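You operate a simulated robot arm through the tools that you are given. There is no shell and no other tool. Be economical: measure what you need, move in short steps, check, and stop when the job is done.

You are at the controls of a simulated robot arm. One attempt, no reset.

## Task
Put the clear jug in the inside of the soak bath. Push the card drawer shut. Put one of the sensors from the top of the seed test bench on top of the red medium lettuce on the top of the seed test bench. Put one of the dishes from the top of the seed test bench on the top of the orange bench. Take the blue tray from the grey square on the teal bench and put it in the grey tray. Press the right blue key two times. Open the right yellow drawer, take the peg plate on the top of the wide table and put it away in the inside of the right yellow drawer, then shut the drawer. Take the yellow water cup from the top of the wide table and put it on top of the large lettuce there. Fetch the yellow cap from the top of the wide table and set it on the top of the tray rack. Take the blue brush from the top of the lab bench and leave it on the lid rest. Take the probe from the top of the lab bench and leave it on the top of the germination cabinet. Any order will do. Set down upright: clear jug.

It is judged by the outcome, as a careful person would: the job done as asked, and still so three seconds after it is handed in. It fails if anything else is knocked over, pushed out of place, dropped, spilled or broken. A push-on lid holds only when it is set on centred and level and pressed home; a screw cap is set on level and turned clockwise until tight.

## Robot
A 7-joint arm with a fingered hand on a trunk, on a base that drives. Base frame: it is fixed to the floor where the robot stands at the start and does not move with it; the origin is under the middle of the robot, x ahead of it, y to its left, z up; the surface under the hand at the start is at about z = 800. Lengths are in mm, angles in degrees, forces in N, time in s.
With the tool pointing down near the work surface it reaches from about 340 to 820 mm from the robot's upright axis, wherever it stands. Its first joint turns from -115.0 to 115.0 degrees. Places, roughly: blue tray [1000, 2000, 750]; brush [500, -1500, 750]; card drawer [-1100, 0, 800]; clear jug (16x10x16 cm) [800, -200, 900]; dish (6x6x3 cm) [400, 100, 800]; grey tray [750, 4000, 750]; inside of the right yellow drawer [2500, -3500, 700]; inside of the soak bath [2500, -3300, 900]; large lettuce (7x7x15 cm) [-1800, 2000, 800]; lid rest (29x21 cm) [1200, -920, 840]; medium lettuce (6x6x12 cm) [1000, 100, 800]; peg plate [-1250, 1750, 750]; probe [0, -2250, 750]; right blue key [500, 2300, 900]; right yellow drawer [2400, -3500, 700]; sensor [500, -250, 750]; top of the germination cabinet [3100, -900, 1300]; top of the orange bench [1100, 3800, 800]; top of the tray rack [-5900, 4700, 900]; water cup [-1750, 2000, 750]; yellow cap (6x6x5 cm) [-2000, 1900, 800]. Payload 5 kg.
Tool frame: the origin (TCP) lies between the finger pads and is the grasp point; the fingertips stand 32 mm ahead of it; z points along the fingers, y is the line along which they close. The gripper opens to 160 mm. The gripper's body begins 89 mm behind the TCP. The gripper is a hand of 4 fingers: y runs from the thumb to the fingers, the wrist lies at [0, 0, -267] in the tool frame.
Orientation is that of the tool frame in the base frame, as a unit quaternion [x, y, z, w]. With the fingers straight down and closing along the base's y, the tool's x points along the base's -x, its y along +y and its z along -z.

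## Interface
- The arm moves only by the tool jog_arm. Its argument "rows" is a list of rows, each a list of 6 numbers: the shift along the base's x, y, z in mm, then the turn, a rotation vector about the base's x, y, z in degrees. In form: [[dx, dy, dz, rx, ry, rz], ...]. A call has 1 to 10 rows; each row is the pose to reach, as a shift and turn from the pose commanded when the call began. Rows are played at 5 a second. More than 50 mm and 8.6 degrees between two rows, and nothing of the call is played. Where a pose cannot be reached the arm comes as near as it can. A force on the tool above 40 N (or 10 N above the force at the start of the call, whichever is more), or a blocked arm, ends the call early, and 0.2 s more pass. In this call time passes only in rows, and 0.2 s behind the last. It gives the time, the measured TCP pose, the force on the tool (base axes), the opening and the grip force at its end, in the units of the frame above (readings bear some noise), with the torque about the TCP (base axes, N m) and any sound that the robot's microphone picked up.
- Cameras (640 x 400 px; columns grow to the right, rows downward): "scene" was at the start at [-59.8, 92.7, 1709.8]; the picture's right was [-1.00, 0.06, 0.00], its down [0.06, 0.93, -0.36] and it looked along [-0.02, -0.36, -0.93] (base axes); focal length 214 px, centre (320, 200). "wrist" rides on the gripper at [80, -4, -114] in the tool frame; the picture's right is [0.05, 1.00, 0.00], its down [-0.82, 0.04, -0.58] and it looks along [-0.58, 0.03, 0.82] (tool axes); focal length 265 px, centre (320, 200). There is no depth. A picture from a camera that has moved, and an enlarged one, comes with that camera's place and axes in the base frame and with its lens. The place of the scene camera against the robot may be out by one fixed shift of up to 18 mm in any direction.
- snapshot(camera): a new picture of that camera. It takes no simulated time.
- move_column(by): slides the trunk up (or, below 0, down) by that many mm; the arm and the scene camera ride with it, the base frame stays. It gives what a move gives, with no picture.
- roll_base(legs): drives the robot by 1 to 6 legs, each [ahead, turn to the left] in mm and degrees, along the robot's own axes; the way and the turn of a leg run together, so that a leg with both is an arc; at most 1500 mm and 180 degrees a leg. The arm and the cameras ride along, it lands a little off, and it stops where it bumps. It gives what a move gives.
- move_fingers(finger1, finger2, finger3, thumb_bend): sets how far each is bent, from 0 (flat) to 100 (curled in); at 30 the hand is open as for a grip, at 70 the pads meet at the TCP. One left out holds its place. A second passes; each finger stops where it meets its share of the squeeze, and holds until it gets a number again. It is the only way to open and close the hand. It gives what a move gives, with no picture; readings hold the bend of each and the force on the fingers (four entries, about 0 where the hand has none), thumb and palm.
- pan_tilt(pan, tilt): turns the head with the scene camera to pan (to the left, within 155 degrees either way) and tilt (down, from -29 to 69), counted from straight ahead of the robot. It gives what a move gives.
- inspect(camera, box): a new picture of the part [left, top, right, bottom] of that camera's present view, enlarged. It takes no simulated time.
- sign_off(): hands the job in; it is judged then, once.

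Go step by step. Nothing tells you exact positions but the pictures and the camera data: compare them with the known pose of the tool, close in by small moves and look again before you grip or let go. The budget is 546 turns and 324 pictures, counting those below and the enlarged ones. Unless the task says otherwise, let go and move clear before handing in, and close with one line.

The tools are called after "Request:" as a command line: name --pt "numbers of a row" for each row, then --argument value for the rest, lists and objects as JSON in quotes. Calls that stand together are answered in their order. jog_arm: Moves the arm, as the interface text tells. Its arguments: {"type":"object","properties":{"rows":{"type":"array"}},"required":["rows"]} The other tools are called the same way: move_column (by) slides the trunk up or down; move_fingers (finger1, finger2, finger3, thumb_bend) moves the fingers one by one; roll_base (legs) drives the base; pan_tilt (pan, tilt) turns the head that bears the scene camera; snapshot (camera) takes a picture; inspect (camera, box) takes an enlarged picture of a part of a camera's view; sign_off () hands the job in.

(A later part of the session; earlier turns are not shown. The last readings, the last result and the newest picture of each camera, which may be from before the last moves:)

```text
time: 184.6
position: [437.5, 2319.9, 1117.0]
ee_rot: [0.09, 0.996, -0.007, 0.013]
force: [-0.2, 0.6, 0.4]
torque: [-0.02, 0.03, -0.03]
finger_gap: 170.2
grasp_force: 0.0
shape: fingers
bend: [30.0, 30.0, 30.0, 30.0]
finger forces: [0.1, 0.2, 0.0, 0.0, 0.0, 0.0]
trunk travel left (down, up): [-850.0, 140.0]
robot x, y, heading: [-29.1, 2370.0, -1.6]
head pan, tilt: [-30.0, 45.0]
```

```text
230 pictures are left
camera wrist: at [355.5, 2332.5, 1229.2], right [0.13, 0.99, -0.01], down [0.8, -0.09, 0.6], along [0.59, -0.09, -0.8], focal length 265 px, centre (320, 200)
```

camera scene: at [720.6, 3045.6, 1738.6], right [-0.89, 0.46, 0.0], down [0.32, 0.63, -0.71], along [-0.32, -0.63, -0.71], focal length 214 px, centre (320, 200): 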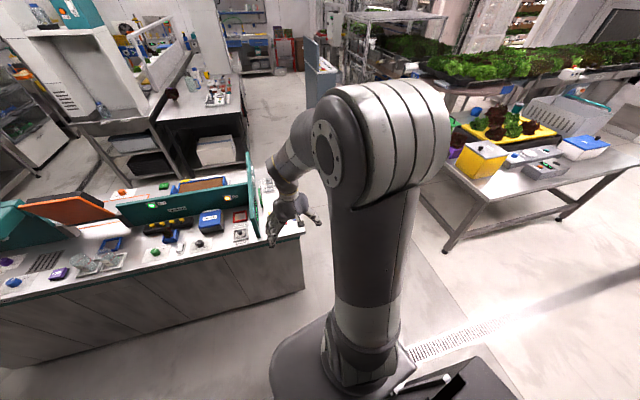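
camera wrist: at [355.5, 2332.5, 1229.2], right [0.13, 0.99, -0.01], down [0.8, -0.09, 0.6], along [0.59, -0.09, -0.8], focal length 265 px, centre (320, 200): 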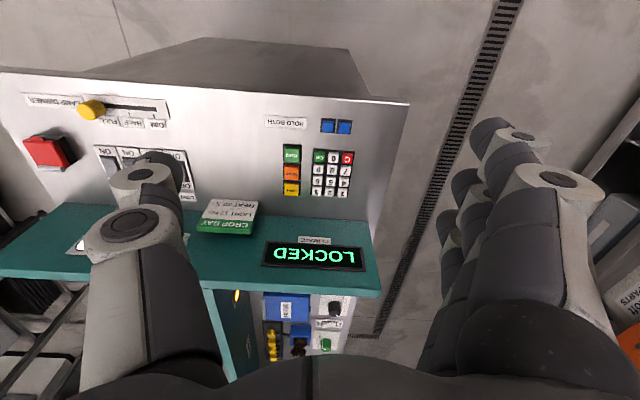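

The panel is at about z=851, and the right key at (502, 2318). I extend only finger 2 and move above it.

Request:
move_fingers --finger1 0 --finger2 70 --finger3 0 --thumb_bend 0

Request:
jog_arm --pt "25 0 -30 0 0 0" --pt "50 -3 -60 0 0 0" --pt "64 -5 -100 0 0 0" --pt "64 -5 -140 0 0 0" --pt "64 -5 -170 0 0 0"

Request:
snapshot --camera "wrist"

```text
time: 185.6
position: [436.2, 2319.6, 1118.3]
ee_rot: [0.09, 0.996, -0.007, 0.012]
force: [-0.5, -0.5, 0.1]
torque: [0.0, 0.02, -0.01]
finger_gap: 225.3
grasp_force: 0.1
shape: fingers
bend: [0.0, 70.0, 0.0, 0.0]
finger forces: [0.1, 0.1, 0.1, 0.1, 0.0, 0.0]
trunk travel left (down, up): [-850.0, 140.0]
robot x, y, heading: [-29.4, 2371.3, -1.5]
head pan, tilt: [-30.0, 45.0]
```

```text
time: 186.8
position: [501.9, 2315.3, 946.5]
ee_rot: [0.09, 0.996, -0.007, 0.012]
force: [0.3, 0.3, 0.2]
torque: [0.01, 0.0, 0.01]
finger_gap: 225.5
grasp_force: 0.1
shape: fingers
bend: [0.0, 70.0, 0.0, 0.0]
finger forces: [0.1, 0.0, 0.0, 0.1, 0.0, 0.1]
trunk travel left (down, up): [-850.0, 140.0]
robot x, y, heading: [-26.5, 2373.4, -1.5]
head pan, tilt: [-30.0, 45.0]
```

```text
229 pictures are left
camera wrist: at [419.8, 2327.9, 1058.2], right [0.13, 0.99, -0.01], down [0.8, -0.09, 0.6], along [0.59, -0.09, -0.8], focal length 265 px, centre (320, 200)
```

wrist: 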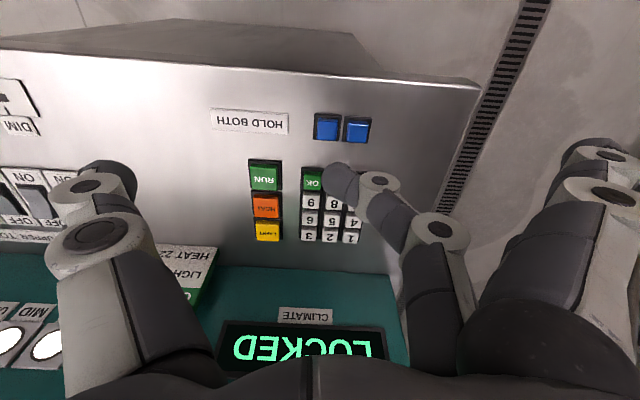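

Request:
jog_arm --pt "-4 -2 -20 0 0 0" --pt "-7 -4 -40 0 0 0"

Request:
inspect --camera "wrist" --box '[240, 90, 440, 240]'

```text
time: 187.4
position: [494.4, 2311.8, 907.4]
ee_rot: [0.09, 0.996, -0.007, 0.013]
force: [-1.1, -0.1, -0.1]
torque: [0.01, 0.03, -0.04]
finger_gap: 225.4
grasp_force: 0.1
shape: fingers
bend: [0.0, 70.0, 0.0, 0.0]
finger forces: [0.0, 0.1, 0.0, 0.1, 0.0, 0.1]
trunk travel left (down, up): [-850.0, 140.0]
robot x, y, heading: [-30.6, 2372.8, -1.3]
head pan, tilt: [-30.0, 45.0]
```

```text
2.67 times, centred on (340, 165) of wrist
camera zoom: at [412.5, 2323.9, 1018.7], right [0.13, 0.99, -0.01], down [0.8, -0.09, 0.6], along [0.59, -0.09, -0.8], focal length 708 px, centre (267, 293)
```

zoom: 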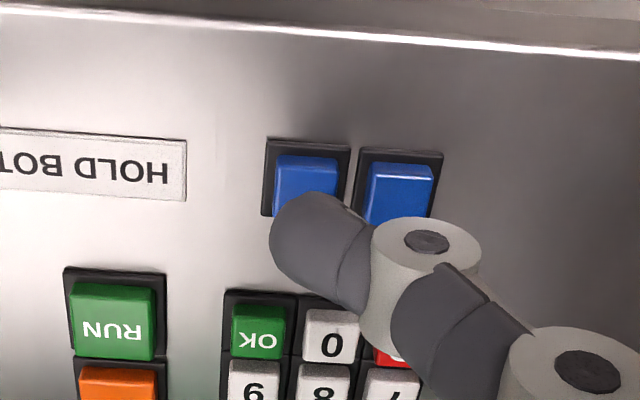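

Request:
jog_arm --pt "-6 -2 0 0 0 0" --pt "-6 -2 -8 0 0 0" --pt "-6 -2 -12 0 0 0"

Request:
inspect --camera "wrist" --box '[240, 90, 440, 240]'

```text
time: 188.2
position: [487.3, 2308.6, 895.0]
ee_rot: [0.09, 0.996, -0.007, 0.012]
force: [-0.5, 0.7, -0.2]
torque: [0.04, -0.01, 0.02]
finger_gap: 225.3
grasp_force: 0.1
shape: fingers
bend: [0.0, 70.0, 0.0, 0.0]
finger forces: [0.0, 0.1, 0.1, 0.0, 0.1, 0.1]
trunk travel left (down, up): [-850.0, 140.0]
robot x, y, heading: [-28.2, 2372.4, -1.6]
head pan, tilt: [-30.0, 45.0]
```

```text
2.67 times, centred on (340, 165) of wrist
camera zoom: at [406.2, 2321.5, 1006.9], right [0.13, 0.99, -0.01], down [0.8, -0.09, 0.6], along [0.59, -0.09, -0.8], focal length 708 px, centre (267, 293)
```

zoom: 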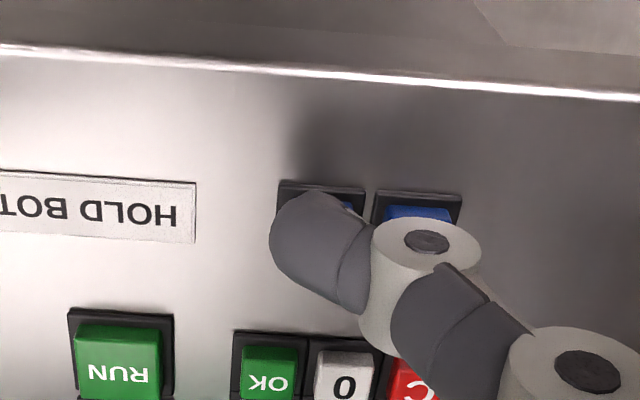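

The fingertip is right over the right key. Press down in small steps.

Request:
jog_arm --pt "0 0 -3 0 0 0" --pt "0 0 -6 0 0 0" --pt "0 0 -8 0 0 0"

Request:
inspect --camera "wrist" --box '[240, 90, 440, 240]'

```text
time: 189.0
position: [487.5, 2309.7, 887.8]
ee_rot: [0.09, 0.996, -0.007, 0.013]
force: [0.2, 3.2, 5.9]
torque: [0.11, 0.0, 0.03]
finger_gap: 225.5
grasp_force: 2.9
shape: fingers
bend: [0.0, 70.0, 0.0, 0.0]
finger forces: [0.0, 5.7, 0.0, 0.1, 0.1, 0.0]
trunk travel left (down, up): [-850.0, 140.0]
robot x, y, heading: [-26.2, 2372.8, -1.5]
head pan, tilt: [-30.0, 45.0]
heard: click
```

```text
2.67 times, centred on (340, 165) of wrist
camera zoom: at [406.3, 2321.9, 999.6], right [0.13, 0.99, -0.01], down [0.8, -0.09, 0.6], along [0.59, -0.09, -0.8], focal length 708 px, centre (267, 293)
```

zoom: 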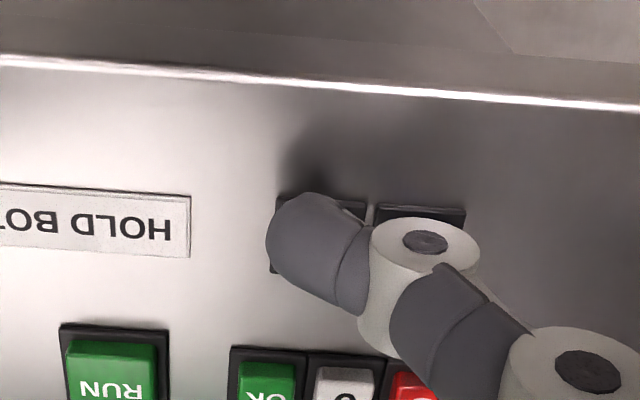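

One click. Release and press once more.

Request:
jog_arm --pt "0 0 4 0 0 0" --pt "0 0 10 0 0 0" --pt "0 0 10 0 0 0"

Request:
jog_arm --pt "0 0 -4 0 0 0" --pt "0 0 -8 0 0 0" --pt "0 0 -10 0 0 0"

```text
time: 189.8
position: [487.6, 2307.9, 896.7]
ee_rot: [0.09, 0.996, -0.008, 0.012]
force: [-0.6, 0.7, 2.0]
torque: [-0.01, -0.02, 0.01]
finger_gap: 225.4
grasp_force: 0.1
shape: fingers
bend: [0.0, 70.0, 0.0, 0.0]
finger forces: [0.1, 0.1, 0.0, 0.0, 0.1, 0.0]
trunk travel left (down, up): [-850.0, 140.0]
robot x, y, heading: [-28.8, 2369.5, -1.5]
head pan, tilt: [-30.0, 45.0]
```

```text
time: 190.6
position: [486.7, 2309.6, 887.8]
ee_rot: [0.089, 0.996, -0.008, 0.013]
force: [0.1, 3.0, 6.2]
torque: [0.1, -0.02, -0.03]
finger_gap: 225.3
grasp_force: 3.3
shape: fingers
bend: [0.0, 70.0, 0.0, 0.0]
finger forces: [0.0, 6.2, 0.0, 0.0, 0.0, 0.0]
trunk travel left (down, up): [-850.0, 140.0]
robot x, y, heading: [-24.8, 2373.2, -1.7]
head pan, tilt: [-30.0, 45.0]
heard: click
```

Two clicks done. Raise the hand, open it and drive to the island's south side for the blue tray.

Request:
jog_arm --pt "0 0 30 0 0 0" --pt "0 0 75 0 0 0" --pt "-10 0 120 0 0 0" --pt "-30 0 160 0 0 0" --pt "-50 0 200 0 0 0" --pt "-50 0 240 0 0 0"

Request:
snapshot --camera "wrist"

Request:
roll_base --legs '[[-50, 0], [0, -88], [920, 0], [0, 90], [930, 0], [0, 80]]'

Request:
pan_tilt --pan 15 --tilt 50

Request:
snapshot --camera "scene"

Request:
snapshot --camera "wrist"

```text
time: 192.0
position: [435.8, 2308.3, 1127.7]
ee_rot: [0.089, 0.996, -0.008, 0.013]
force: [0.7, 0.5, -0.4]
torque: [0.0, -0.01, 0.01]
finger_gap: 225.1
grasp_force: 0.1
shape: fingers
bend: [0.0, 70.0, 0.0, 0.0]
finger forces: [0.1, 0.0, 0.0, 0.1, 0.0, 0.0]
trunk travel left (down, up): [-850.0, 140.0]
robot x, y, heading: [-27.7, 2370.5, -1.7]
head pan, tilt: [-30.0, 45.0]
```

```text
225 pictures are left
camera wrist: at [354.4, 2321.7, 1239.6], right [0.13, 0.99, -0.01], down [0.8, -0.09, 0.6], along [0.59, -0.09, -0.8], focal length 265 px, centre (320, 200)
```

wrist: 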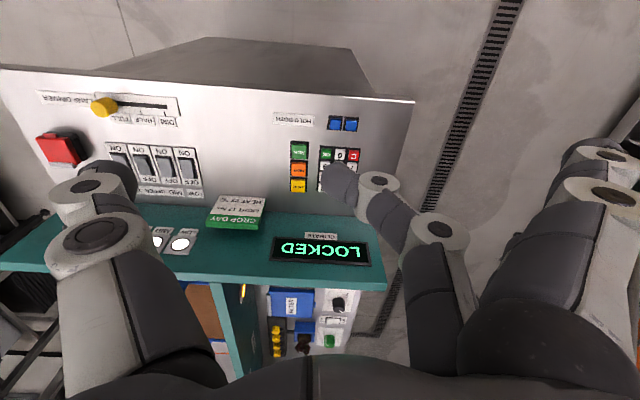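

```text
time: 212.9
position: [982.4, 1923.5, 1127.8]
ee_rot: [-0.585, 0.811, 0.003, 0.014]
force: [-0.8, -0.6, -0.5]
torque: [0.02, -0.02, 0.02]
finger_gap: 226.2
grasp_force: 0.1
shape: fingers
bend: [0.0, 70.0, 0.0, 0.0]
finger forces: [0.0, 0.0, 0.0, 0.0, 0.0, 0.1]
trunk travel left (down, up): [-850.0, 140.0]
robot x, y, heading: [874.1, 1467.6, 80.6]
head pan, tilt: [-30.0, 45.0]
stopped in leg 6: the robot was blocked; the commanded pose is now the measured one
```

```text
time: 214.1
position: [983.5, 1923.0, 1128.3]
ee_rot: [-0.584, 0.811, 0.002, 0.014]
force: [1.0, 0.3, -0.5]
torque: [0.01, 0.02, 0.01]
finger_gap: 225.9
grasp_force: 0.0
shape: fingers
bend: [0.0, 70.0, 0.0, 0.0]
finger forces: [0.0, 0.0, 0.0, 0.1, 0.0, 0.0]
trunk travel left (down, up): [-850.0, 140.0]
robot x, y, heading: [873.5, 1470.4, 80.5]
head pan, tilt: [15.0, 50.0]
```

```text
224 pictures are left
camera scene: at [706.2, 1505.1, 1731.7], right [1.0, 0.09, 0.0], down [0.07, -0.76, -0.64], along [-0.06, 0.64, -0.77], focal length 214 px, centre (320, 200)
```

scene: 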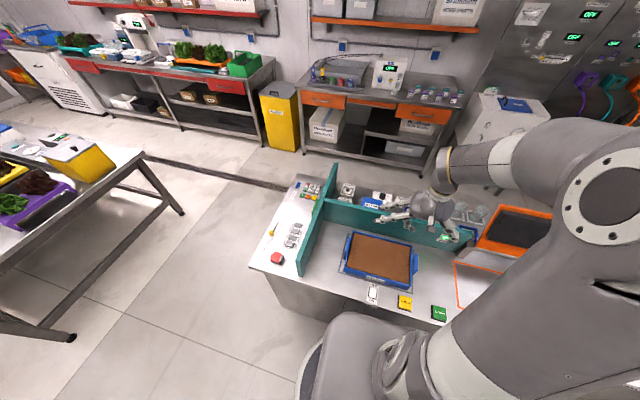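

```text
223 pictures are left
camera wrist: at [960.4, 1843.7, 1239.1], right [-0.96, 0.27, -0.01], down [0.21, 0.77, 0.6], along [0.17, 0.57, -0.8], focal length 265 px, centre (320, 200)
```

wrist: 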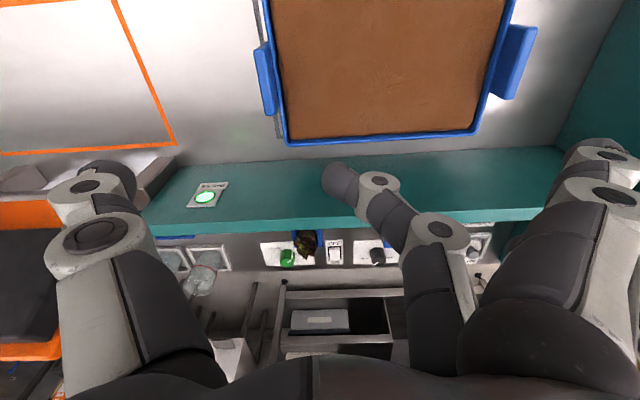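

I see the blue tray with brown fill and end tabs on a grey square. I pull the hand back for a full view of it.

Request:
jog_arm --pt "-10 -45 0 0 0 0" --pt "-20 -90 0 0 0 0" --pt "-30 -110 30 0 0 0" --pt "-40 -110 60 0 0 0" --pt "-50 -110 100 0 0 0" --pt "-60 -110 120 0 0 0"

Request:
snapshot --camera "wrist"

Request:
inspect --camera "scene" --box '[250, 160, 470, 330]'

```text
time: 215.5
position: [925.4, 1822.4, 1216.0]
ee_rot: [-0.584, 0.812, 0.002, 0.013]
force: [-0.2, -0.4, -0.5]
torque: [0.04, 0.0, -0.01]
finger_gap: 226.0
grasp_force: 0.2
shape: fingers
bend: [0.0, 70.0, 0.0, 0.0]
finger forces: [0.0, 0.1, 0.1, 0.1, 0.0, 0.1]
out of reach, approached as far as the arm can: row 5, 6
trunk travel left (down, up): [-850.0, 140.0]
robot x, y, heading: [876.7, 1466.6, 80.2]
head pan, tilt: [15.0, 50.0]
```

```text
222 pictures are left
camera wrist: at [902.7, 1741.6, 1328.5], right [-0.96, 0.27, -0.01], down [0.21, 0.78, 0.6], along [0.17, 0.57, -0.8], focal length 265 px, centre (320, 200)
```

wrist: 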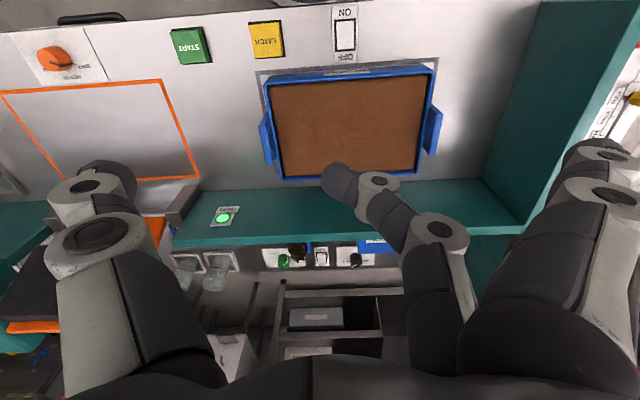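

```text
2.35 times, centred on (360, 245) of scene
camera zoom: at [706.5, 1504.5, 1731.8], right [1.0, 0.09, 0.0], down [0.07, -0.76, -0.64], along [-0.06, 0.64, -0.77], focal length 505 px, centre (226, 94)
```

zoom: 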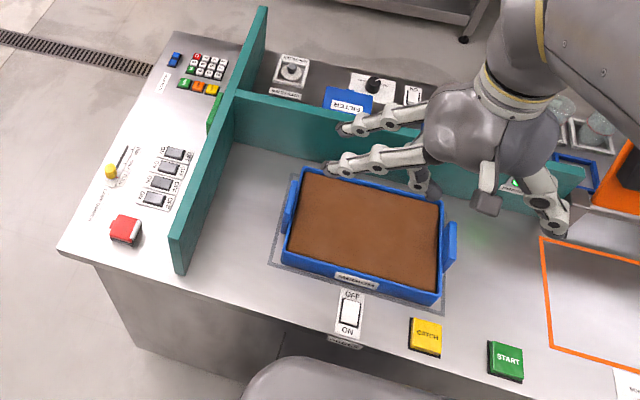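

The tray is roughly 260×178 mm, centred near (906, 1908). I'll grip it across its depth: move above it and turn the hand about 86°.

Request:
jog_arm --pt "-5 20 -30 0 0 0" --pt "-10 45 -60 0 0 0" --pt "-15 70 -90 0 0 0" --pt "-19 86 -110 0 0 0"

Request:
jog_arm --pt "0 0 0 0 0 -8.5" --pt "0 0 0 0 0 -17" --pt "0 0 0 0 0 -25.5" --pt "0 0 0 0 0 -34" --pt "0 0 0 0 0 -42.5" --pt "0 0 0 0 0 -51" --pt "0 0 0 0 0 -59.5" --pt "0 0 0 0 0 -68" --pt "0 0 0 0 0 -76.5" --pt "0 0 0 0 0 -85"

Request:
move_fingers --finger1 8 --finger2 8 --finger3 8 --thumb_bend 8

Request:
snapshot --camera "wrist"

Request:
inspect --camera "scene" --box '[250, 160, 470, 330]'

```text
time: 216.5
position: [906.7, 1909.8, 1106.3]
ee_rot: [-0.585, 0.811, 0.002, 0.014]
force: [0.1, 0.1, -0.8]
torque: [-0.04, 0.03, 0.02]
finger_gap: 225.8
grasp_force: 0.0
shape: fingers
bend: [0.0, 70.0, 0.0, 0.0]
finger forces: [0.0, 0.1, 0.0, 0.0, 0.1, 0.0]
trunk travel left (down, up): [-850.0, 140.0]
robot x, y, heading: [875.0, 1468.5, 80.6]
head pan, tilt: [15.0, 50.0]
```

```text
time: 218.7
position: [904.9, 1907.0, 1107.1]
ee_rot: [0.119, 0.993, -0.008, 0.012]
force: [0.1, -0.6, -0.1]
torque: [0.03, -0.01, -0.01]
finger_gap: 226.0
grasp_force: 0.1
shape: fingers
bend: [0.0, 70.0, 0.0, 0.0]
finger forces: [0.2, 0.1, 0.0, 0.1, 0.0, 0.0]
trunk travel left (down, up): [-850.0, 140.0]
robot x, y, heading: [873.0, 1471.3, 80.6]
head pan, tilt: [15.0, 50.0]
```

```text
time: 219.7
position: [905.6, 1908.3, 1106.5]
ee_rot: [0.118, 0.993, -0.008, 0.012]
force: [1.1, -0.3, 0.1]
torque: [0.03, 0.03, -0.02]
finger_gap: 214.5
grasp_force: 0.1
shape: fingers
bend: [8.0, 8.0, 8.0, 8.0]
finger forces: [0.0, 0.0, 0.0, 0.0, 0.0, 0.0]
trunk travel left (down, up): [-850.0, 140.0]
robot x, y, heading: [873.0, 1471.8, 80.2]
head pan, tilt: [15.0, 50.0]
```

```text
220 pictures are left
camera wrist: at [825.3, 1924.5, 1218.6], right [0.18, 0.98, -0.01], down [0.79, -0.14, 0.6], along [0.59, -0.12, -0.8], focal length 265 px, centre (320, 200)
```

wrist: 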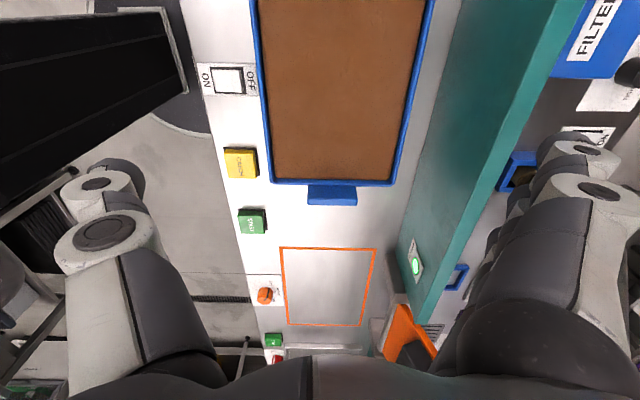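

```text
2.35 times, centred on (360, 245) of scene
camera zoom: at [706.1, 1505.0, 1731.7], right [1.0, 0.09, 0.0], down [0.07, -0.76, -0.64], along [-0.06, 0.64, -0.77], focal length 505 px, centre (226, 94)
```

zoom: 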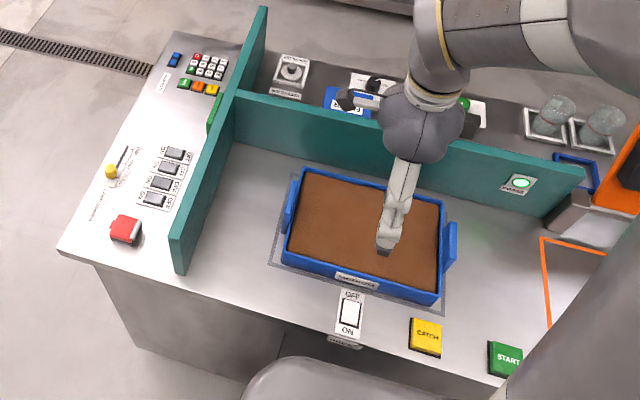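

Request:
jog_arm --pt "0 18 -30 0 0 0" --pt "0 18 -65 0 0 0" --pt "0 18 -100 0 0 0"

Request:
snapshot --camera "wrist"

Request:
inspect --camera "scene" --box '[300, 170, 470, 300]'

```text
time: 220.5
position: [906.4, 1926.7, 1005.6]
ee_rot: [0.118, 0.993, -0.009, 0.012]
force: [0.4, 0.2, -0.5]
torque: [-0.03, -0.01, -0.01]
finger_gap: 214.1
grasp_force: 0.1
shape: fingers
bend: [8.0, 8.0, 8.0, 8.0]
finger forces: [0.1, 0.0, 0.0, 0.0, 0.0, 0.0]
trunk travel left (down, up): [-850.0, 140.0]
robot x, y, heading: [876.0, 1469.5, 80.5]
head pan, tilt: [15.0, 50.0]
```

```text
218 pictures are left
camera wrist: at [825.1, 1944.3, 1117.8], right [0.18, 0.98, -0.02], down [0.79, -0.14, 0.6], along [0.59, -0.12, -0.8], focal length 265 px, centre (320, 200)
```

wrist: 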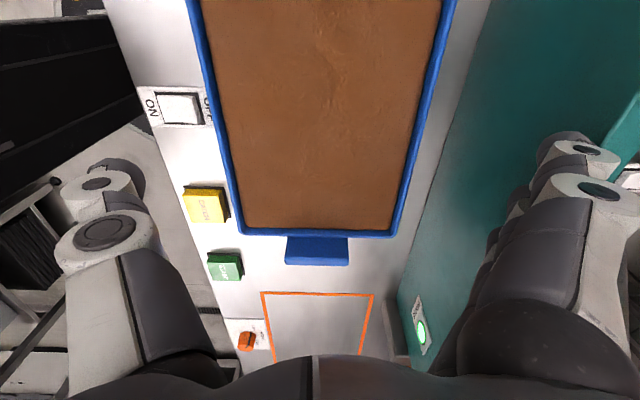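

```text
3.08 times, centred on (385, 235) of scene
camera zoom: at [706.1, 1506.7, 1731.7], right [1.0, 0.09, 0.0], down [0.07, -0.76, -0.64], along [-0.06, 0.64, -0.77], focal length 660 px, centre (120, 92)
```

zoom: 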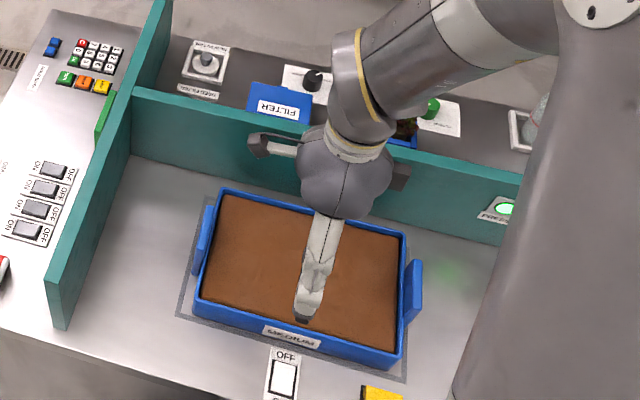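

Partition gap at the back is about 47 mm, enough. Centre on the tray (x 925 to clear the switch) and lower.

Request:
jog_arm --pt "19 -9 0 0 0 0" --pt "19 -9 -40 0 0 0" --pt "19 -9 -70 0 0 0"

Request:
snapshot --camera "wrist"

Request:
inspect --camera "scene" --box '[300, 170, 470, 300]'

```text
time: 221.3
position: [924.7, 1917.1, 936.7]
ee_rot: [0.118, 0.993, -0.008, 0.013]
force: [-0.2, 0.4, 0.2]
torque: [-0.01, 0.03, 0.01]
finger_gap: 214.2
grasp_force: 0.0
shape: fingers
bend: [8.0, 8.0, 8.0, 8.0]
finger forces: [0.1, 0.1, 0.0, 0.0, 0.0, 0.1]
trunk travel left (down, up): [-850.0, 140.0]
robot x, y, heading: [877.7, 1465.0, 80.3]
head pan, tilt: [15.0, 50.0]
```

```text
216 pictures are left
camera wrist: at [844.7, 1933.6, 1048.5], right [0.18, 0.98, -0.01], down [0.79, -0.14, 0.6], along [0.59, -0.12, -0.8], focal length 265 px, centre (320, 200)
```

wrist: 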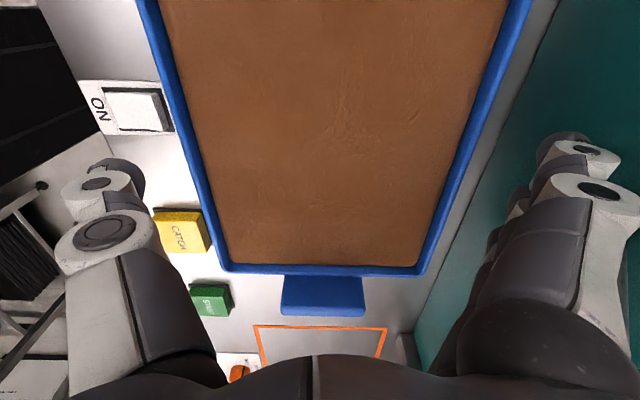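

```text
3.08 times, centred on (385, 235) of scene
camera zoom: at [706.4, 1505.5, 1731.8], right [1.0, 0.09, 0.0], down [0.07, -0.76, -0.64], along [-0.06, 0.64, -0.77], focal length 660 px, centre (120, 92)
```

zoom: 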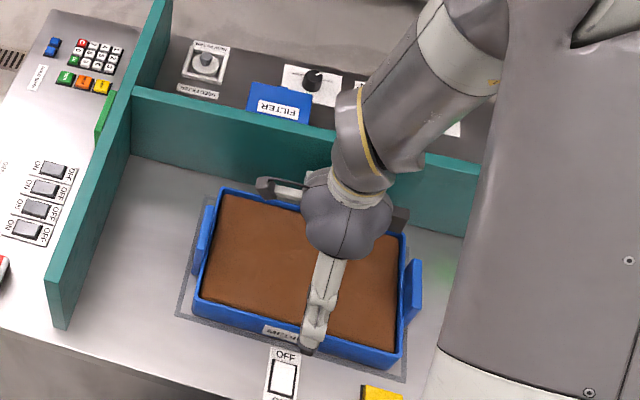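

Request:
move_fingers --finger1 0 --finger2 0 --finger3 0 --thumb_bend 0

Request:
jog_arm --pt "0 -3 -20 0 0 0" --pt "0 -3 -40 0 0 0" --pt "0 -3 -55 0 0 0"

Request:
snapshot --camera "wrist"

Request:
inspect --camera "scene" --box '[330, 180, 450, 290]'

```text
time: 222.3
position: [924.6, 1916.4, 938.5]
ee_rot: [0.118, 0.993, -0.007, 0.012]
force: [-0.5, -0.8, 0.6]
torque: [-0.02, 0.01, 0.02]
finger_gap: 225.2
grasp_force: 0.1
shape: fingers
bend: [0.0, 0.0, 0.0, 0.0]
finger forces: [0.4, 0.0, 0.1, 0.0, 0.1, 0.0]
trunk travel left (down, up): [-850.0, 140.0]
robot x, y, heading: [871.9, 1469.0, 80.4]
head pan, tilt: [15.0, 50.0]
```

```text
time: 223.1
position: [925.0, 1914.4, 882.3]
ee_rot: [0.117, 0.993, -0.008, 0.012]
force: [-0.6, 1.4, 1.7]
torque: [0.02, -0.02, 0.02]
finger_gap: 226.1
grasp_force: 0.1
shape: fingers
bend: [0.0, 0.0, 0.0, 0.0]
finger forces: [0.3, 0.4, 0.5, 0.1, 0.3, 0.0]
trunk travel left (down, up): [-850.0, 140.0]
robot x, y, heading: [873.4, 1471.2, 80.4]
head pan, tilt: [15.0, 50.0]
```

```text
214 pictures are left
camera wrist: at [844.6, 1931.1, 993.6], right [0.18, 0.98, -0.01], down [0.79, -0.14, 0.6], along [0.59, -0.12, -0.8], focal length 265 px, centre (320, 200)
```

wrist: 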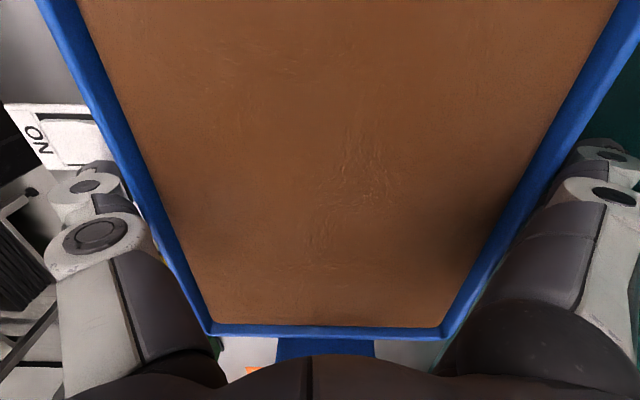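

```text
3.64 times, centred on (390, 235) of scene
camera zoom: at [706.0, 1505.2, 1731.8], right [1.0, 0.09, 0.0], down [0.07, -0.76, -0.64], along [-0.06, 0.64, -0.77], focal length 780 px, centre (66, 73)
```

zoom: 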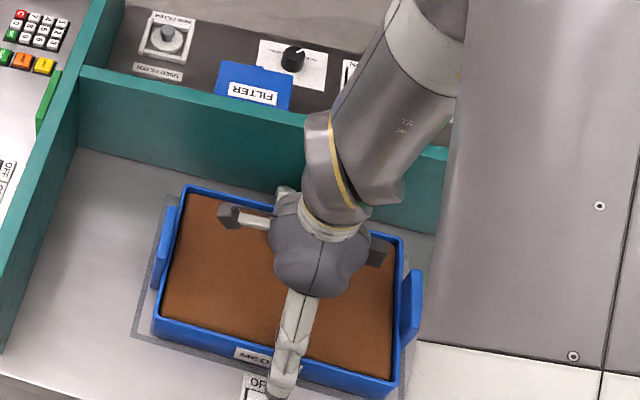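

Thumb and fingers straddle the tray. Lower to grip height and close.

Request:
jog_arm --pt "0 0 -10 0 0 0" --pt "0 0 -20 0 0 0"

Request:
move_fingers --finger1 14 --finger2 14 --finger3 14 --thumb_bend 14

Request:
snapshot --camera "wrist"

```text
time: 223.5
position: [924.3, 1913.6, 875.2]
ee_rot: [0.118, 0.993, -0.004, 0.013]
force: [-1.2, -8.3, 29.7]
torque: [1.6, -0.08, 0.13]
finger_gap: 231.1
grasp_force: 20.5
shape: fingers
bend: [1.0, 0.0, 0.0, 0.0]
finger forces: [16.7, 10.0, 4.4, 0.0, 9.6, 0.0]
trunk travel left (down, up): [-850.0, 140.0]
robot x, y, heading: [873.0, 1470.5, 80.4]
head pan, tilt: [15.0, 50.0]
stopped in row 2: the force on the tool passed its limit at 49 N (the readings are from after the stop); the commanded pose is now the measured one
```

```text
time: 224.1
position: [925.9, 1916.2, 875.0]
ee_rot: [0.118, 0.993, -0.001, 0.013]
force: [-0.4, -6.1, 29.1]
torque: [1.76, -0.32, 0.06]
finger_gap: 229.0
grasp_force: 28.9
shape: fingers
bend: [9.0, 8.0, 8.0, 0.0]
finger forces: [10.6, 10.7, 10.6, 0.0, 26.3, 0.0]
trunk travel left (down, up): [-850.0, 140.0]
robot x, y, heading: [874.8, 1468.9, 80.3]
head pan, tilt: [15.0, 50.0]
stopped: the force on the tool passed its limit at 42 N (the readings are from after the stop); the commanded pose is now the measured one
```

```text
212 pictures are left
camera wrist: at [844.9, 1932.0, 987.2], right [0.18, 0.98, 0.0], down [0.79, -0.15, 0.6], along [0.59, -0.11, -0.8], focal length 265 px, centre (320, 200)
```

wrist: 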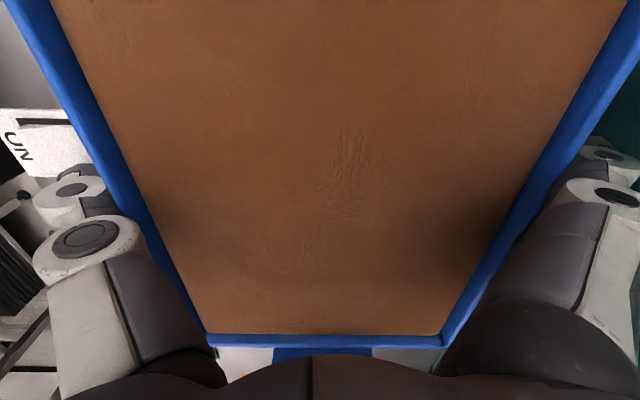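

The tips touch the bench; raise 6 mm and close.

Request:
jog_arm --pt "0 0 6 0 0 0" --pt "0 0 12 0 0 0"

Request:
move_fingers --finger1 20 --finger2 20 --finger3 20 --thumb_bend 20

Request:
snapshot --camera "wrist"

```text
time: 224.7
position: [925.5, 1917.7, 885.6]
ee_rot: [0.116, 0.993, -0.003, 0.013]
force: [0.1, 0.2, 4.2]
torque: [0.23, -0.01, 0.08]
finger_gap: 216.2
grasp_force: 10.1
shape: fingers
bend: [11.0, 11.0, 11.0, 4.0]
finger forces: [3.5, 3.7, 3.7, 0.0, 9.5, 0.0]
trunk travel left (down, up): [-850.0, 140.0]
robot x, y, heading: [873.1, 1467.4, 80.4]
head pan, tilt: [15.0, 50.0]
```

```text
time: 225.7
position: [925.6, 1917.8, 887.1]
ee_rot: [0.118, 0.993, -0.003, 0.013]
force: [1.9, 8.9, 18.1]
torque: [0.55, -0.13, -0.01]
finger_gap: 213.7
grasp_force: 21.9
shape: fingers
bend: [15.0, 15.0, 14.0, 3.0]
finger forces: [9.1, 9.3, 9.7, 0.0, 15.7, 0.1]
trunk travel left (down, up): [-850.0, 140.0]
robot x, y, heading: [873.8, 1470.8, 80.2]
head pan, tilt: [15.0, 50.0]
```

```text
211 pictures are left
camera wrist: at [844.9, 1934.0, 998.2], right [0.18, 0.98, 0.0], down [0.79, -0.14, 0.6], along [0.59, -0.11, -0.8], focal length 265 px, centre (320, 200)
```

wrist: 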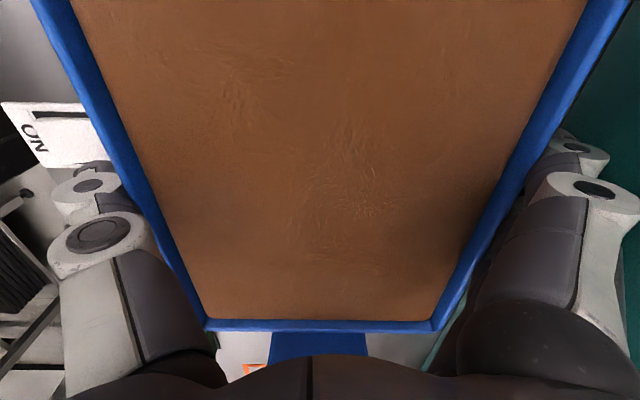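

Both sides touch the tray. Raise 4 mm and squeeze more firmly.

Request:
jog_arm --pt "0 -4 4 0 0 0"

Request:
move_fingers --finger1 40 --finger2 40 --finger3 40 --thumb_bend 45

Request:
snapshot --camera "wrist"

```text
time: 226.1
position: [924.9, 1911.2, 888.7]
ee_rot: [0.118, 0.993, -0.005, 0.012]
force: [-0.5, 0.4, 4.0]
torque: [0.05, 0.0, -0.02]
finger_gap: 211.2
grasp_force: 16.3
shape: fingers
bend: [16.0, 15.0, 15.0, 4.0]
finger forces: [5.6, 5.7, 6.0, 0.1, 15.3, 0.0]
trunk travel left (down, up): [-850.0, 140.0]
robot x, y, heading: [871.8, 1469.5, 80.5]
head pan, tilt: [15.0, 50.0]
```

```text
time: 227.1
position: [926.4, 1912.4, 889.5]
ee_rot: [0.118, 0.993, -0.004, 0.013]
force: [1.7, -0.5, 5.6]
torque: [0.35, -0.08, 0.07]
finger_gap: 202.8
grasp_force: 35.7
shape: fingers
bend: [34.0, 34.0, 34.0, 35.0]
finger forces: [13.0, 12.8, 12.6, 0.0, 32.6, 0.0]
trunk travel left (down, up): [-850.0, 140.0]
robot x, y, heading: [874.9, 1467.9, 80.4]
head pan, tilt: [15.0, 50.0]
```

```text
210 pictures are left
camera wrist: at [844.9, 1928.9, 1001.4], right [0.18, 0.98, -0.01], down [0.79, -0.14, 0.6], along [0.59, -0.11, -0.8], focal length 265 px, centre (320, 200)
```

wrist: 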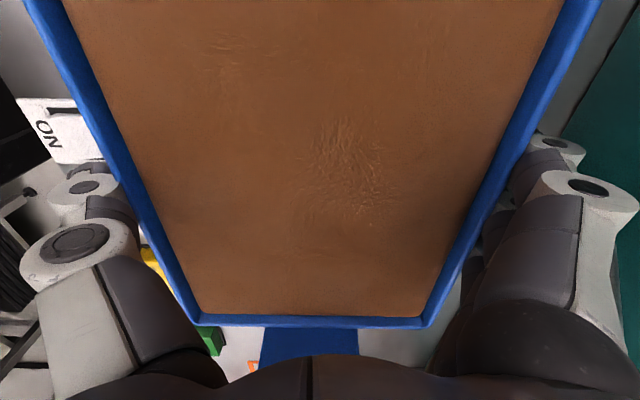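

Firm squeeze now. Lift a little and check.

Request:
jog_arm --pt "0 0 5 0 0 0" --pt "0 0 12 0 0 0" --pt "0 0 20 0 0 0"

Request:
inspect --camera "scene" --box '[310, 170, 450, 300]'

Request:
snapshot --camera "wrist"

```text
time: 227.9
position: [926.1, 1912.6, 908.2]
ee_rot: [0.117, 0.993, -0.005, 0.013]
force: [-0.4, 0.0, -3.5]
torque: [-0.31, 0.07, 0.01]
finger_gap: 190.2
grasp_force: 18.0
shape: fingers
bend: [37.0, 37.0, 37.0, 38.0]
finger forces: [6.2, 6.3, 6.1, 0.0, 17.7, 0.0]
trunk travel left (down, up): [-850.0, 140.0]
robot x, y, heading: [879.5, 1469.6, 80.1]
head pan, tilt: [15.0, 50.0]
```

```text
3.08 times, centred on (380, 235) of scene
camera zoom: at [706.1, 1505.1, 1731.7], right [1.0, 0.09, 0.0], down [0.07, -0.76, -0.64], along [-0.06, 0.64, -0.77], focal length 660 px, centre (135, 92)
```

zoom: 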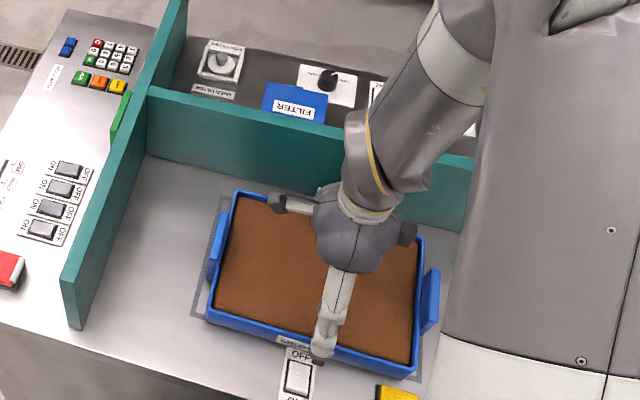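

```text
208 pictures are left
camera wrist: at [844.8, 1929.7, 1021.1], right [0.18, 0.98, -0.01], down [0.79, -0.14, 0.6], along [0.59, -0.11, -0.8], focal length 265 px, centre (320, 200)
```

wrist: 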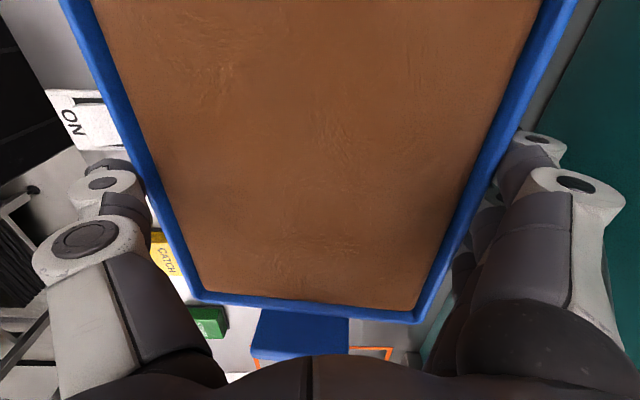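

The fingers slid up the walls; the tray stayed. I'll go back down and squeeze harder.

Request:
move_fingers --finger1 8 --finger2 8 --finger3 8 --thumb_bend 4

Request:
jog_arm --pt "0 -2 -10 0 0 0" --pt "0 -4 -22 0 0 0"

Request:
snapshot --camera "wrist"

```text
time: 228.9
position: [924.3, 1913.9, 909.5]
ee_rot: [0.117, 0.993, -0.003, 0.013]
force: [0.9, 0.5, -0.2]
torque: [0.01, -0.01, 0.0]
finger_gap: 215.0
grasp_force: 0.1
shape: fingers
bend: [8.0, 8.0, 8.0, 4.0]
finger forces: [0.0, 0.0, 0.1, 0.0, 0.0, 0.0]
trunk travel left (down, up): [-850.0, 140.0]
robot x, y, heading: [875.3, 1469.1, 80.5]
head pan, tilt: [15.0, 50.0]
```

```text
time: 229.5
position: [924.8, 1908.8, 887.2]
ee_rot: [0.116, 0.993, -0.004, 0.013]
force: [-0.4, -1.9, 4.2]
torque: [-0.42, 0.1, -0.02]
finger_gap: 216.9
grasp_force: 2.4
shape: fingers
bend: [8.0, 8.0, 8.0, 1.0]
finger forces: [0.0, 0.0, 0.1, 0.0, 4.4, 0.1]
trunk travel left (down, up): [-850.0, 140.0]
robot x, y, heading: [875.5, 1468.4, 80.5]
head pan, tilt: [15.0, 50.0]
```

```text
207 pictures are left
camera wrist: at [844.7, 1925.3, 999.5], right [0.18, 0.98, -0.01], down [0.79, -0.14, 0.6], along [0.59, -0.11, -0.8], focal length 265 px, centre (320, 200)
```

wrist: 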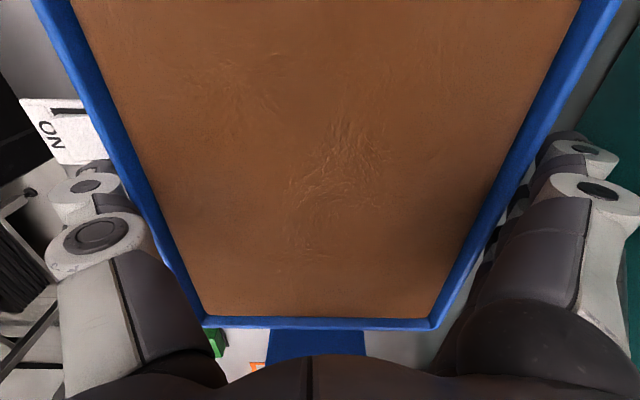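

Request:
jog_arm --pt "-1 -4 0 0 0 0"

Request:
move_fingers --finger1 40 --finger2 40 --finger3 40 --thumb_bend 40

Request:
move_fingers --finger1 75 --finger2 75 --finger3 75 --thumb_bend 75

Request:
snapshot --camera "wrist"

```text
time: 229.9
position: [924.2, 1907.1, 886.2]
ee_rot: [0.118, 0.993, -0.003, 0.012]
force: [0.2, 1.9, 1.9]
torque: [-0.14, 0.02, 0.02]
finger_gap: 216.8
grasp_force: 1.4
shape: fingers
bend: [8.0, 8.0, 8.0, 3.0]
finger forces: [0.6, 0.7, 0.9, 0.1, 1.3, 0.0]
trunk travel left (down, up): [-850.0, 140.0]
robot x, y, heading: [869.9, 1469.7, 80.3]
head pan, tilt: [15.0, 50.0]
```

```text
time: 230.9
position: [924.6, 1906.1, 887.0]
ee_rot: [0.118, 0.993, -0.003, 0.012]
force: [1.2, 5.9, 11.2]
torque: [-0.22, 0.08, 0.02]
finger_gap: 206.0
grasp_force: 36.5
shape: fingers
bend: [34.0, 34.0, 34.0, 33.0]
finger forces: [13.1, 12.8, 12.8, 0.0, 33.9, 0.0]
trunk travel left (down, up): [-850.0, 140.0]
robot x, y, heading: [874.2, 1472.9, 80.2]
head pan, tilt: [15.0, 50.0]
```

```text
time: 231.9
position: [925.3, 1904.0, 886.5]
ee_rot: [0.118, 0.993, -0.005, 0.013]
force: [0.8, -0.4, -0.2]
torque: [0.0, -0.08, 0.01]
finger_gap: 200.4
grasp_force: 41.7
shape: fingers
bend: [54.0, 54.0, 53.0, 41.0]
finger forces: [14.5, 14.3, 14.1, 0.0, 40.7, 0.1]
trunk travel left (down, up): [-850.0, 140.0]
robot x, y, heading: [874.2, 1468.1, 80.3]
head pan, tilt: [15.0, 50.0]
```

```text
206 pictures are left
camera wrist: at [843.6, 1921.4, 998.7], right [0.18, 0.98, -0.01], down [0.79, -0.14, 0.6], along [0.59, -0.11, -0.8], focal length 265 px, centre (320, 200)
```

wrist: 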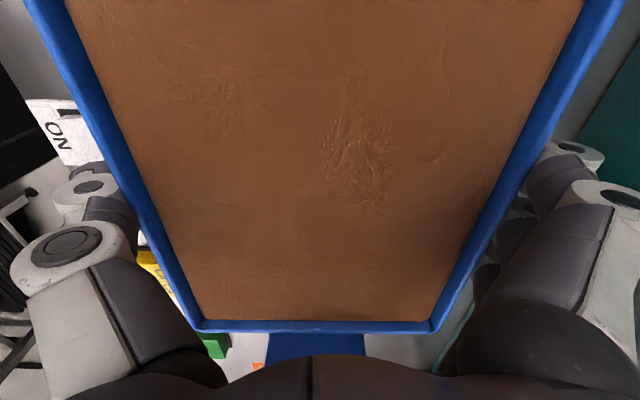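

Squeeze is at its ~42 N limit. Try a slow lift.

Request:
jog_arm --pt "0 0 2 0 0 0" --pt "0 0 4 0 0 0" --pt "0 0 7 0 0 0" --pt "0 0 10 0 0 0"

Request:
snapshot --camera "wrist"

Request:
inspect --camera "scene" --box '[310, 170, 450, 300]'

```text
time: 232.9
position: [924.3, 1904.3, 897.1]
ee_rot: [0.118, 0.993, -0.004, 0.013]
force: [-0.6, -0.2, -5.3]
torque: [-0.02, -0.12, 0.02]
finger_gap: 200.5
grasp_force: 41.5
shape: fingers
bend: [54.0, 54.0, 53.0, 41.0]
finger forces: [14.3, 14.2, 14.0, 0.0, 40.7, 0.0]
trunk travel left (down, up): [-850.0, 140.0]
robot x, y, heading: [876.6, 1470.2, 80.6]
head pan, tilt: [15.0, 50.0]
```

```text
205 pictures are left
camera wrist: at [843.8, 1921.4, 1008.8], right [0.18, 0.98, -0.01], down [0.79, -0.14, 0.6], along [0.59, -0.11, -0.8], focal length 265 px, centre (320, 200)
```

wrist: 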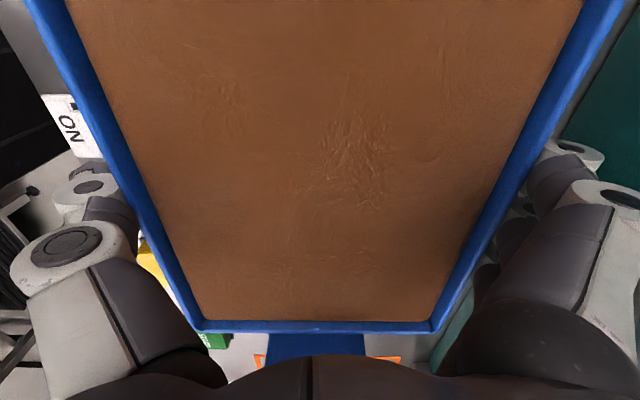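

```text
3.08 times, centred on (380, 235) of scene
camera zoom: at [706.1, 1505.4, 1731.7], right [1.0, 0.09, 0.0], down [0.07, -0.76, -0.64], along [-0.06, 0.64, -0.77], focal length 660 px, centre (135, 92)
```

zoom: 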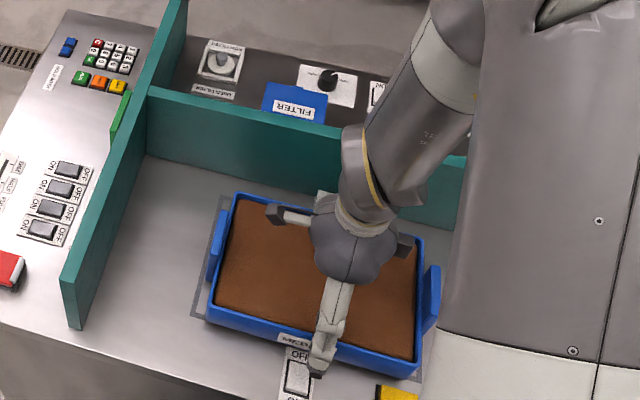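

The tray is lifted (about 5 N). Raise it high and drive back round to the orange bench.

Request:
jog_arm --pt "0 0 30 0 0 0" --pt "0 0 60 0 0 0" --pt "0 0 90 0 0 0" --pt "0 0 120 0 0 0" --pt "0 0 150 0 0 0" --pt "0 0 180 0 0 0"

Request:
roll_base --legs '[[-80, 0], [0, 100], [920, 0]]'

Request:
roll_base --legs '[[0, -97], [1240, 0], [0, -45], [600, 0], [0, 35]]'

Request:
pan_tilt --pan 15 --tilt 45

Request:
snapshot --camera "scene"

Request:
snapshot --camera "wrist"

```text
time: 234.3
position: [923.7, 1904.6, 1077.6]
ee_rot: [0.117, 0.993, -0.004, 0.013]
force: [0.6, -0.3, -6.4]
torque: [0.0, -0.12, 0.03]
finger_gap: 200.1
grasp_force: 39.7
shape: fingers
bend: [54.0, 54.0, 53.0, 41.0]
finger forces: [13.7, 13.6, 13.5, 0.1, 38.9, 0.0]
trunk travel left (down, up): [-850.0, 140.0]
robot x, y, heading: [874.5, 1470.9, 80.6]
head pan, tilt: [15.0, 50.0]
```

```text
time: 243.9
position: [-489.8, 1351.3, 1076.9]
ee_rot: [-0.686, 0.727, 0.007, 0.012]
force: [-0.6, -0.6, -6.6]
torque: [0.12, -0.05, 0.0]
finger_gap: 199.7
grasp_force: 39.1
shape: fingers
bend: [55.0, 54.0, 54.0, 42.0]
finger forces: [13.2, 13.2, 13.1, 0.1, 37.5, 0.1]
trunk travel left (down, up): [-850.0, 140.0]
robot x, y, heading: [-51.9, 1374.6, -179.2]
head pan, tilt: [15.0, 50.0]
```

```text
time: 261.1
position: [684.5, 3410.2, 1076.4]
ee_rot: [0.18, 0.984, -0.004, 0.013]
force: [0.2, 0.7, -6.8]
torque: [-0.06, -0.11, 0.01]
finger_gap: 198.7
grasp_force: 36.6
shape: fingers
bend: [55.0, 54.0, 54.0, 42.0]
finger forces: [12.6, 12.6, 12.6, 0.1, 35.7, 0.0]
trunk travel left (down, up): [-850.0, 140.0]
robot x, y, heading: [581.2, 2985.6, 73.0]
head pan, tilt: [15.0, 50.0]
```

```text
time: 261.7
position: [684.9, 3411.1, 1078.0]
ee_rot: [0.18, 0.984, -0.004, 0.012]
force: [0.1, -0.6, -5.4]
torque: [-0.03, -0.13, 0.02]
finger_gap: 199.1
grasp_force: 37.3
shape: fingers
bend: [55.0, 54.0, 54.0, 42.0]
finger forces: [12.6, 12.6, 12.4, 0.0, 35.6, 0.0]
trunk travel left (down, up): [-850.0, 140.0]
robot x, y, heading: [577.6, 2981.5, 73.1]
head pan, tilt: [15.0, 45.0]
```

```text
203 pictures are left
camera scene: at [418.5, 3046.2, 1738.6], right [1.0, -0.03, 0.0], down [-0.02, -0.71, -0.71], along [0.02, 0.71, -0.71], focal length 214 px, centre (320, 200)
```

scene: 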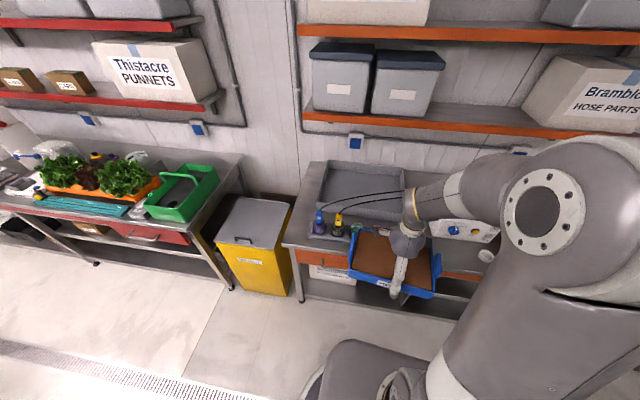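

```text
202 pictures are left
camera wrist: at [607.0, 3436.5, 1189.0], right [0.31, 0.95, -0.01], down [0.76, -0.24, 0.6], along [0.57, -0.19, -0.8], focal length 265 px, centre (320, 200)
```

wrist: 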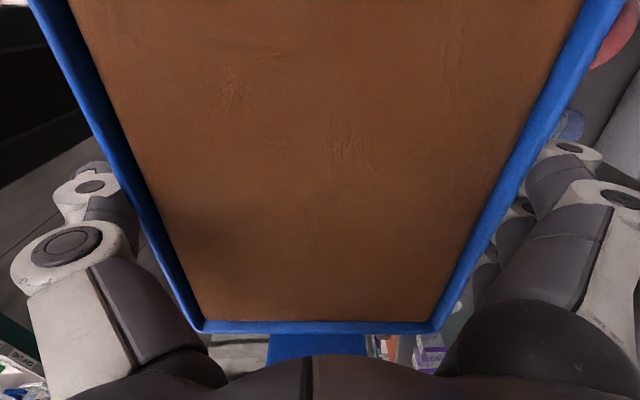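

Request:
inspect --camera "scene" --box '[280, 140, 460, 300]'

Request:
move_fingers --finger1 80 --finger2 80 --finger3 80 --thumb_bend 80

```text
2.50 times, centred on (370, 220) of scene
camera zoom: at [418.5, 3046.2, 1738.6], right [1.0, -0.03, 0.0], down [-0.02, -0.71, -0.71], along [0.02, 0.71, -0.71], focal length 536 px, centre (195, 150)
```

zoom: 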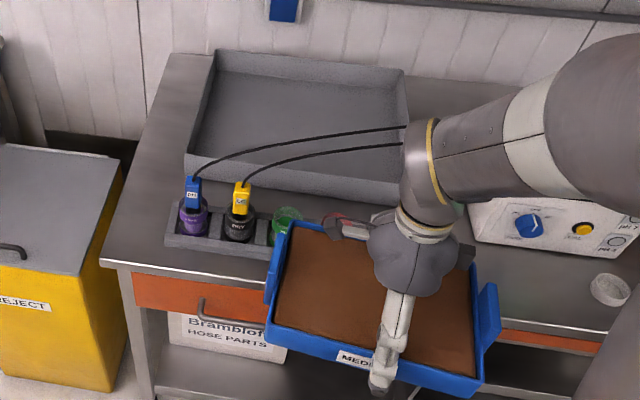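

```text
time: 262.7
position: [684.6, 3409.8, 1076.6]
ee_rot: [0.18, 0.983, -0.005, 0.013]
force: [0.3, -1.0, -5.9]
torque: [0.0, -0.13, 0.0]
finger_gap: 196.6
grasp_force: 39.4
shape: fingers
bend: [54.0, 54.0, 54.0, 44.0]
finger forces: [13.2, 13.3, 13.4, 0.0, 38.2, 0.0]
trunk travel left (down, up): [-850.0, 140.0]
robot x, y, heading: [579.3, 2983.6, 73.0]
head pan, tilt: [15.0, 45.0]
```

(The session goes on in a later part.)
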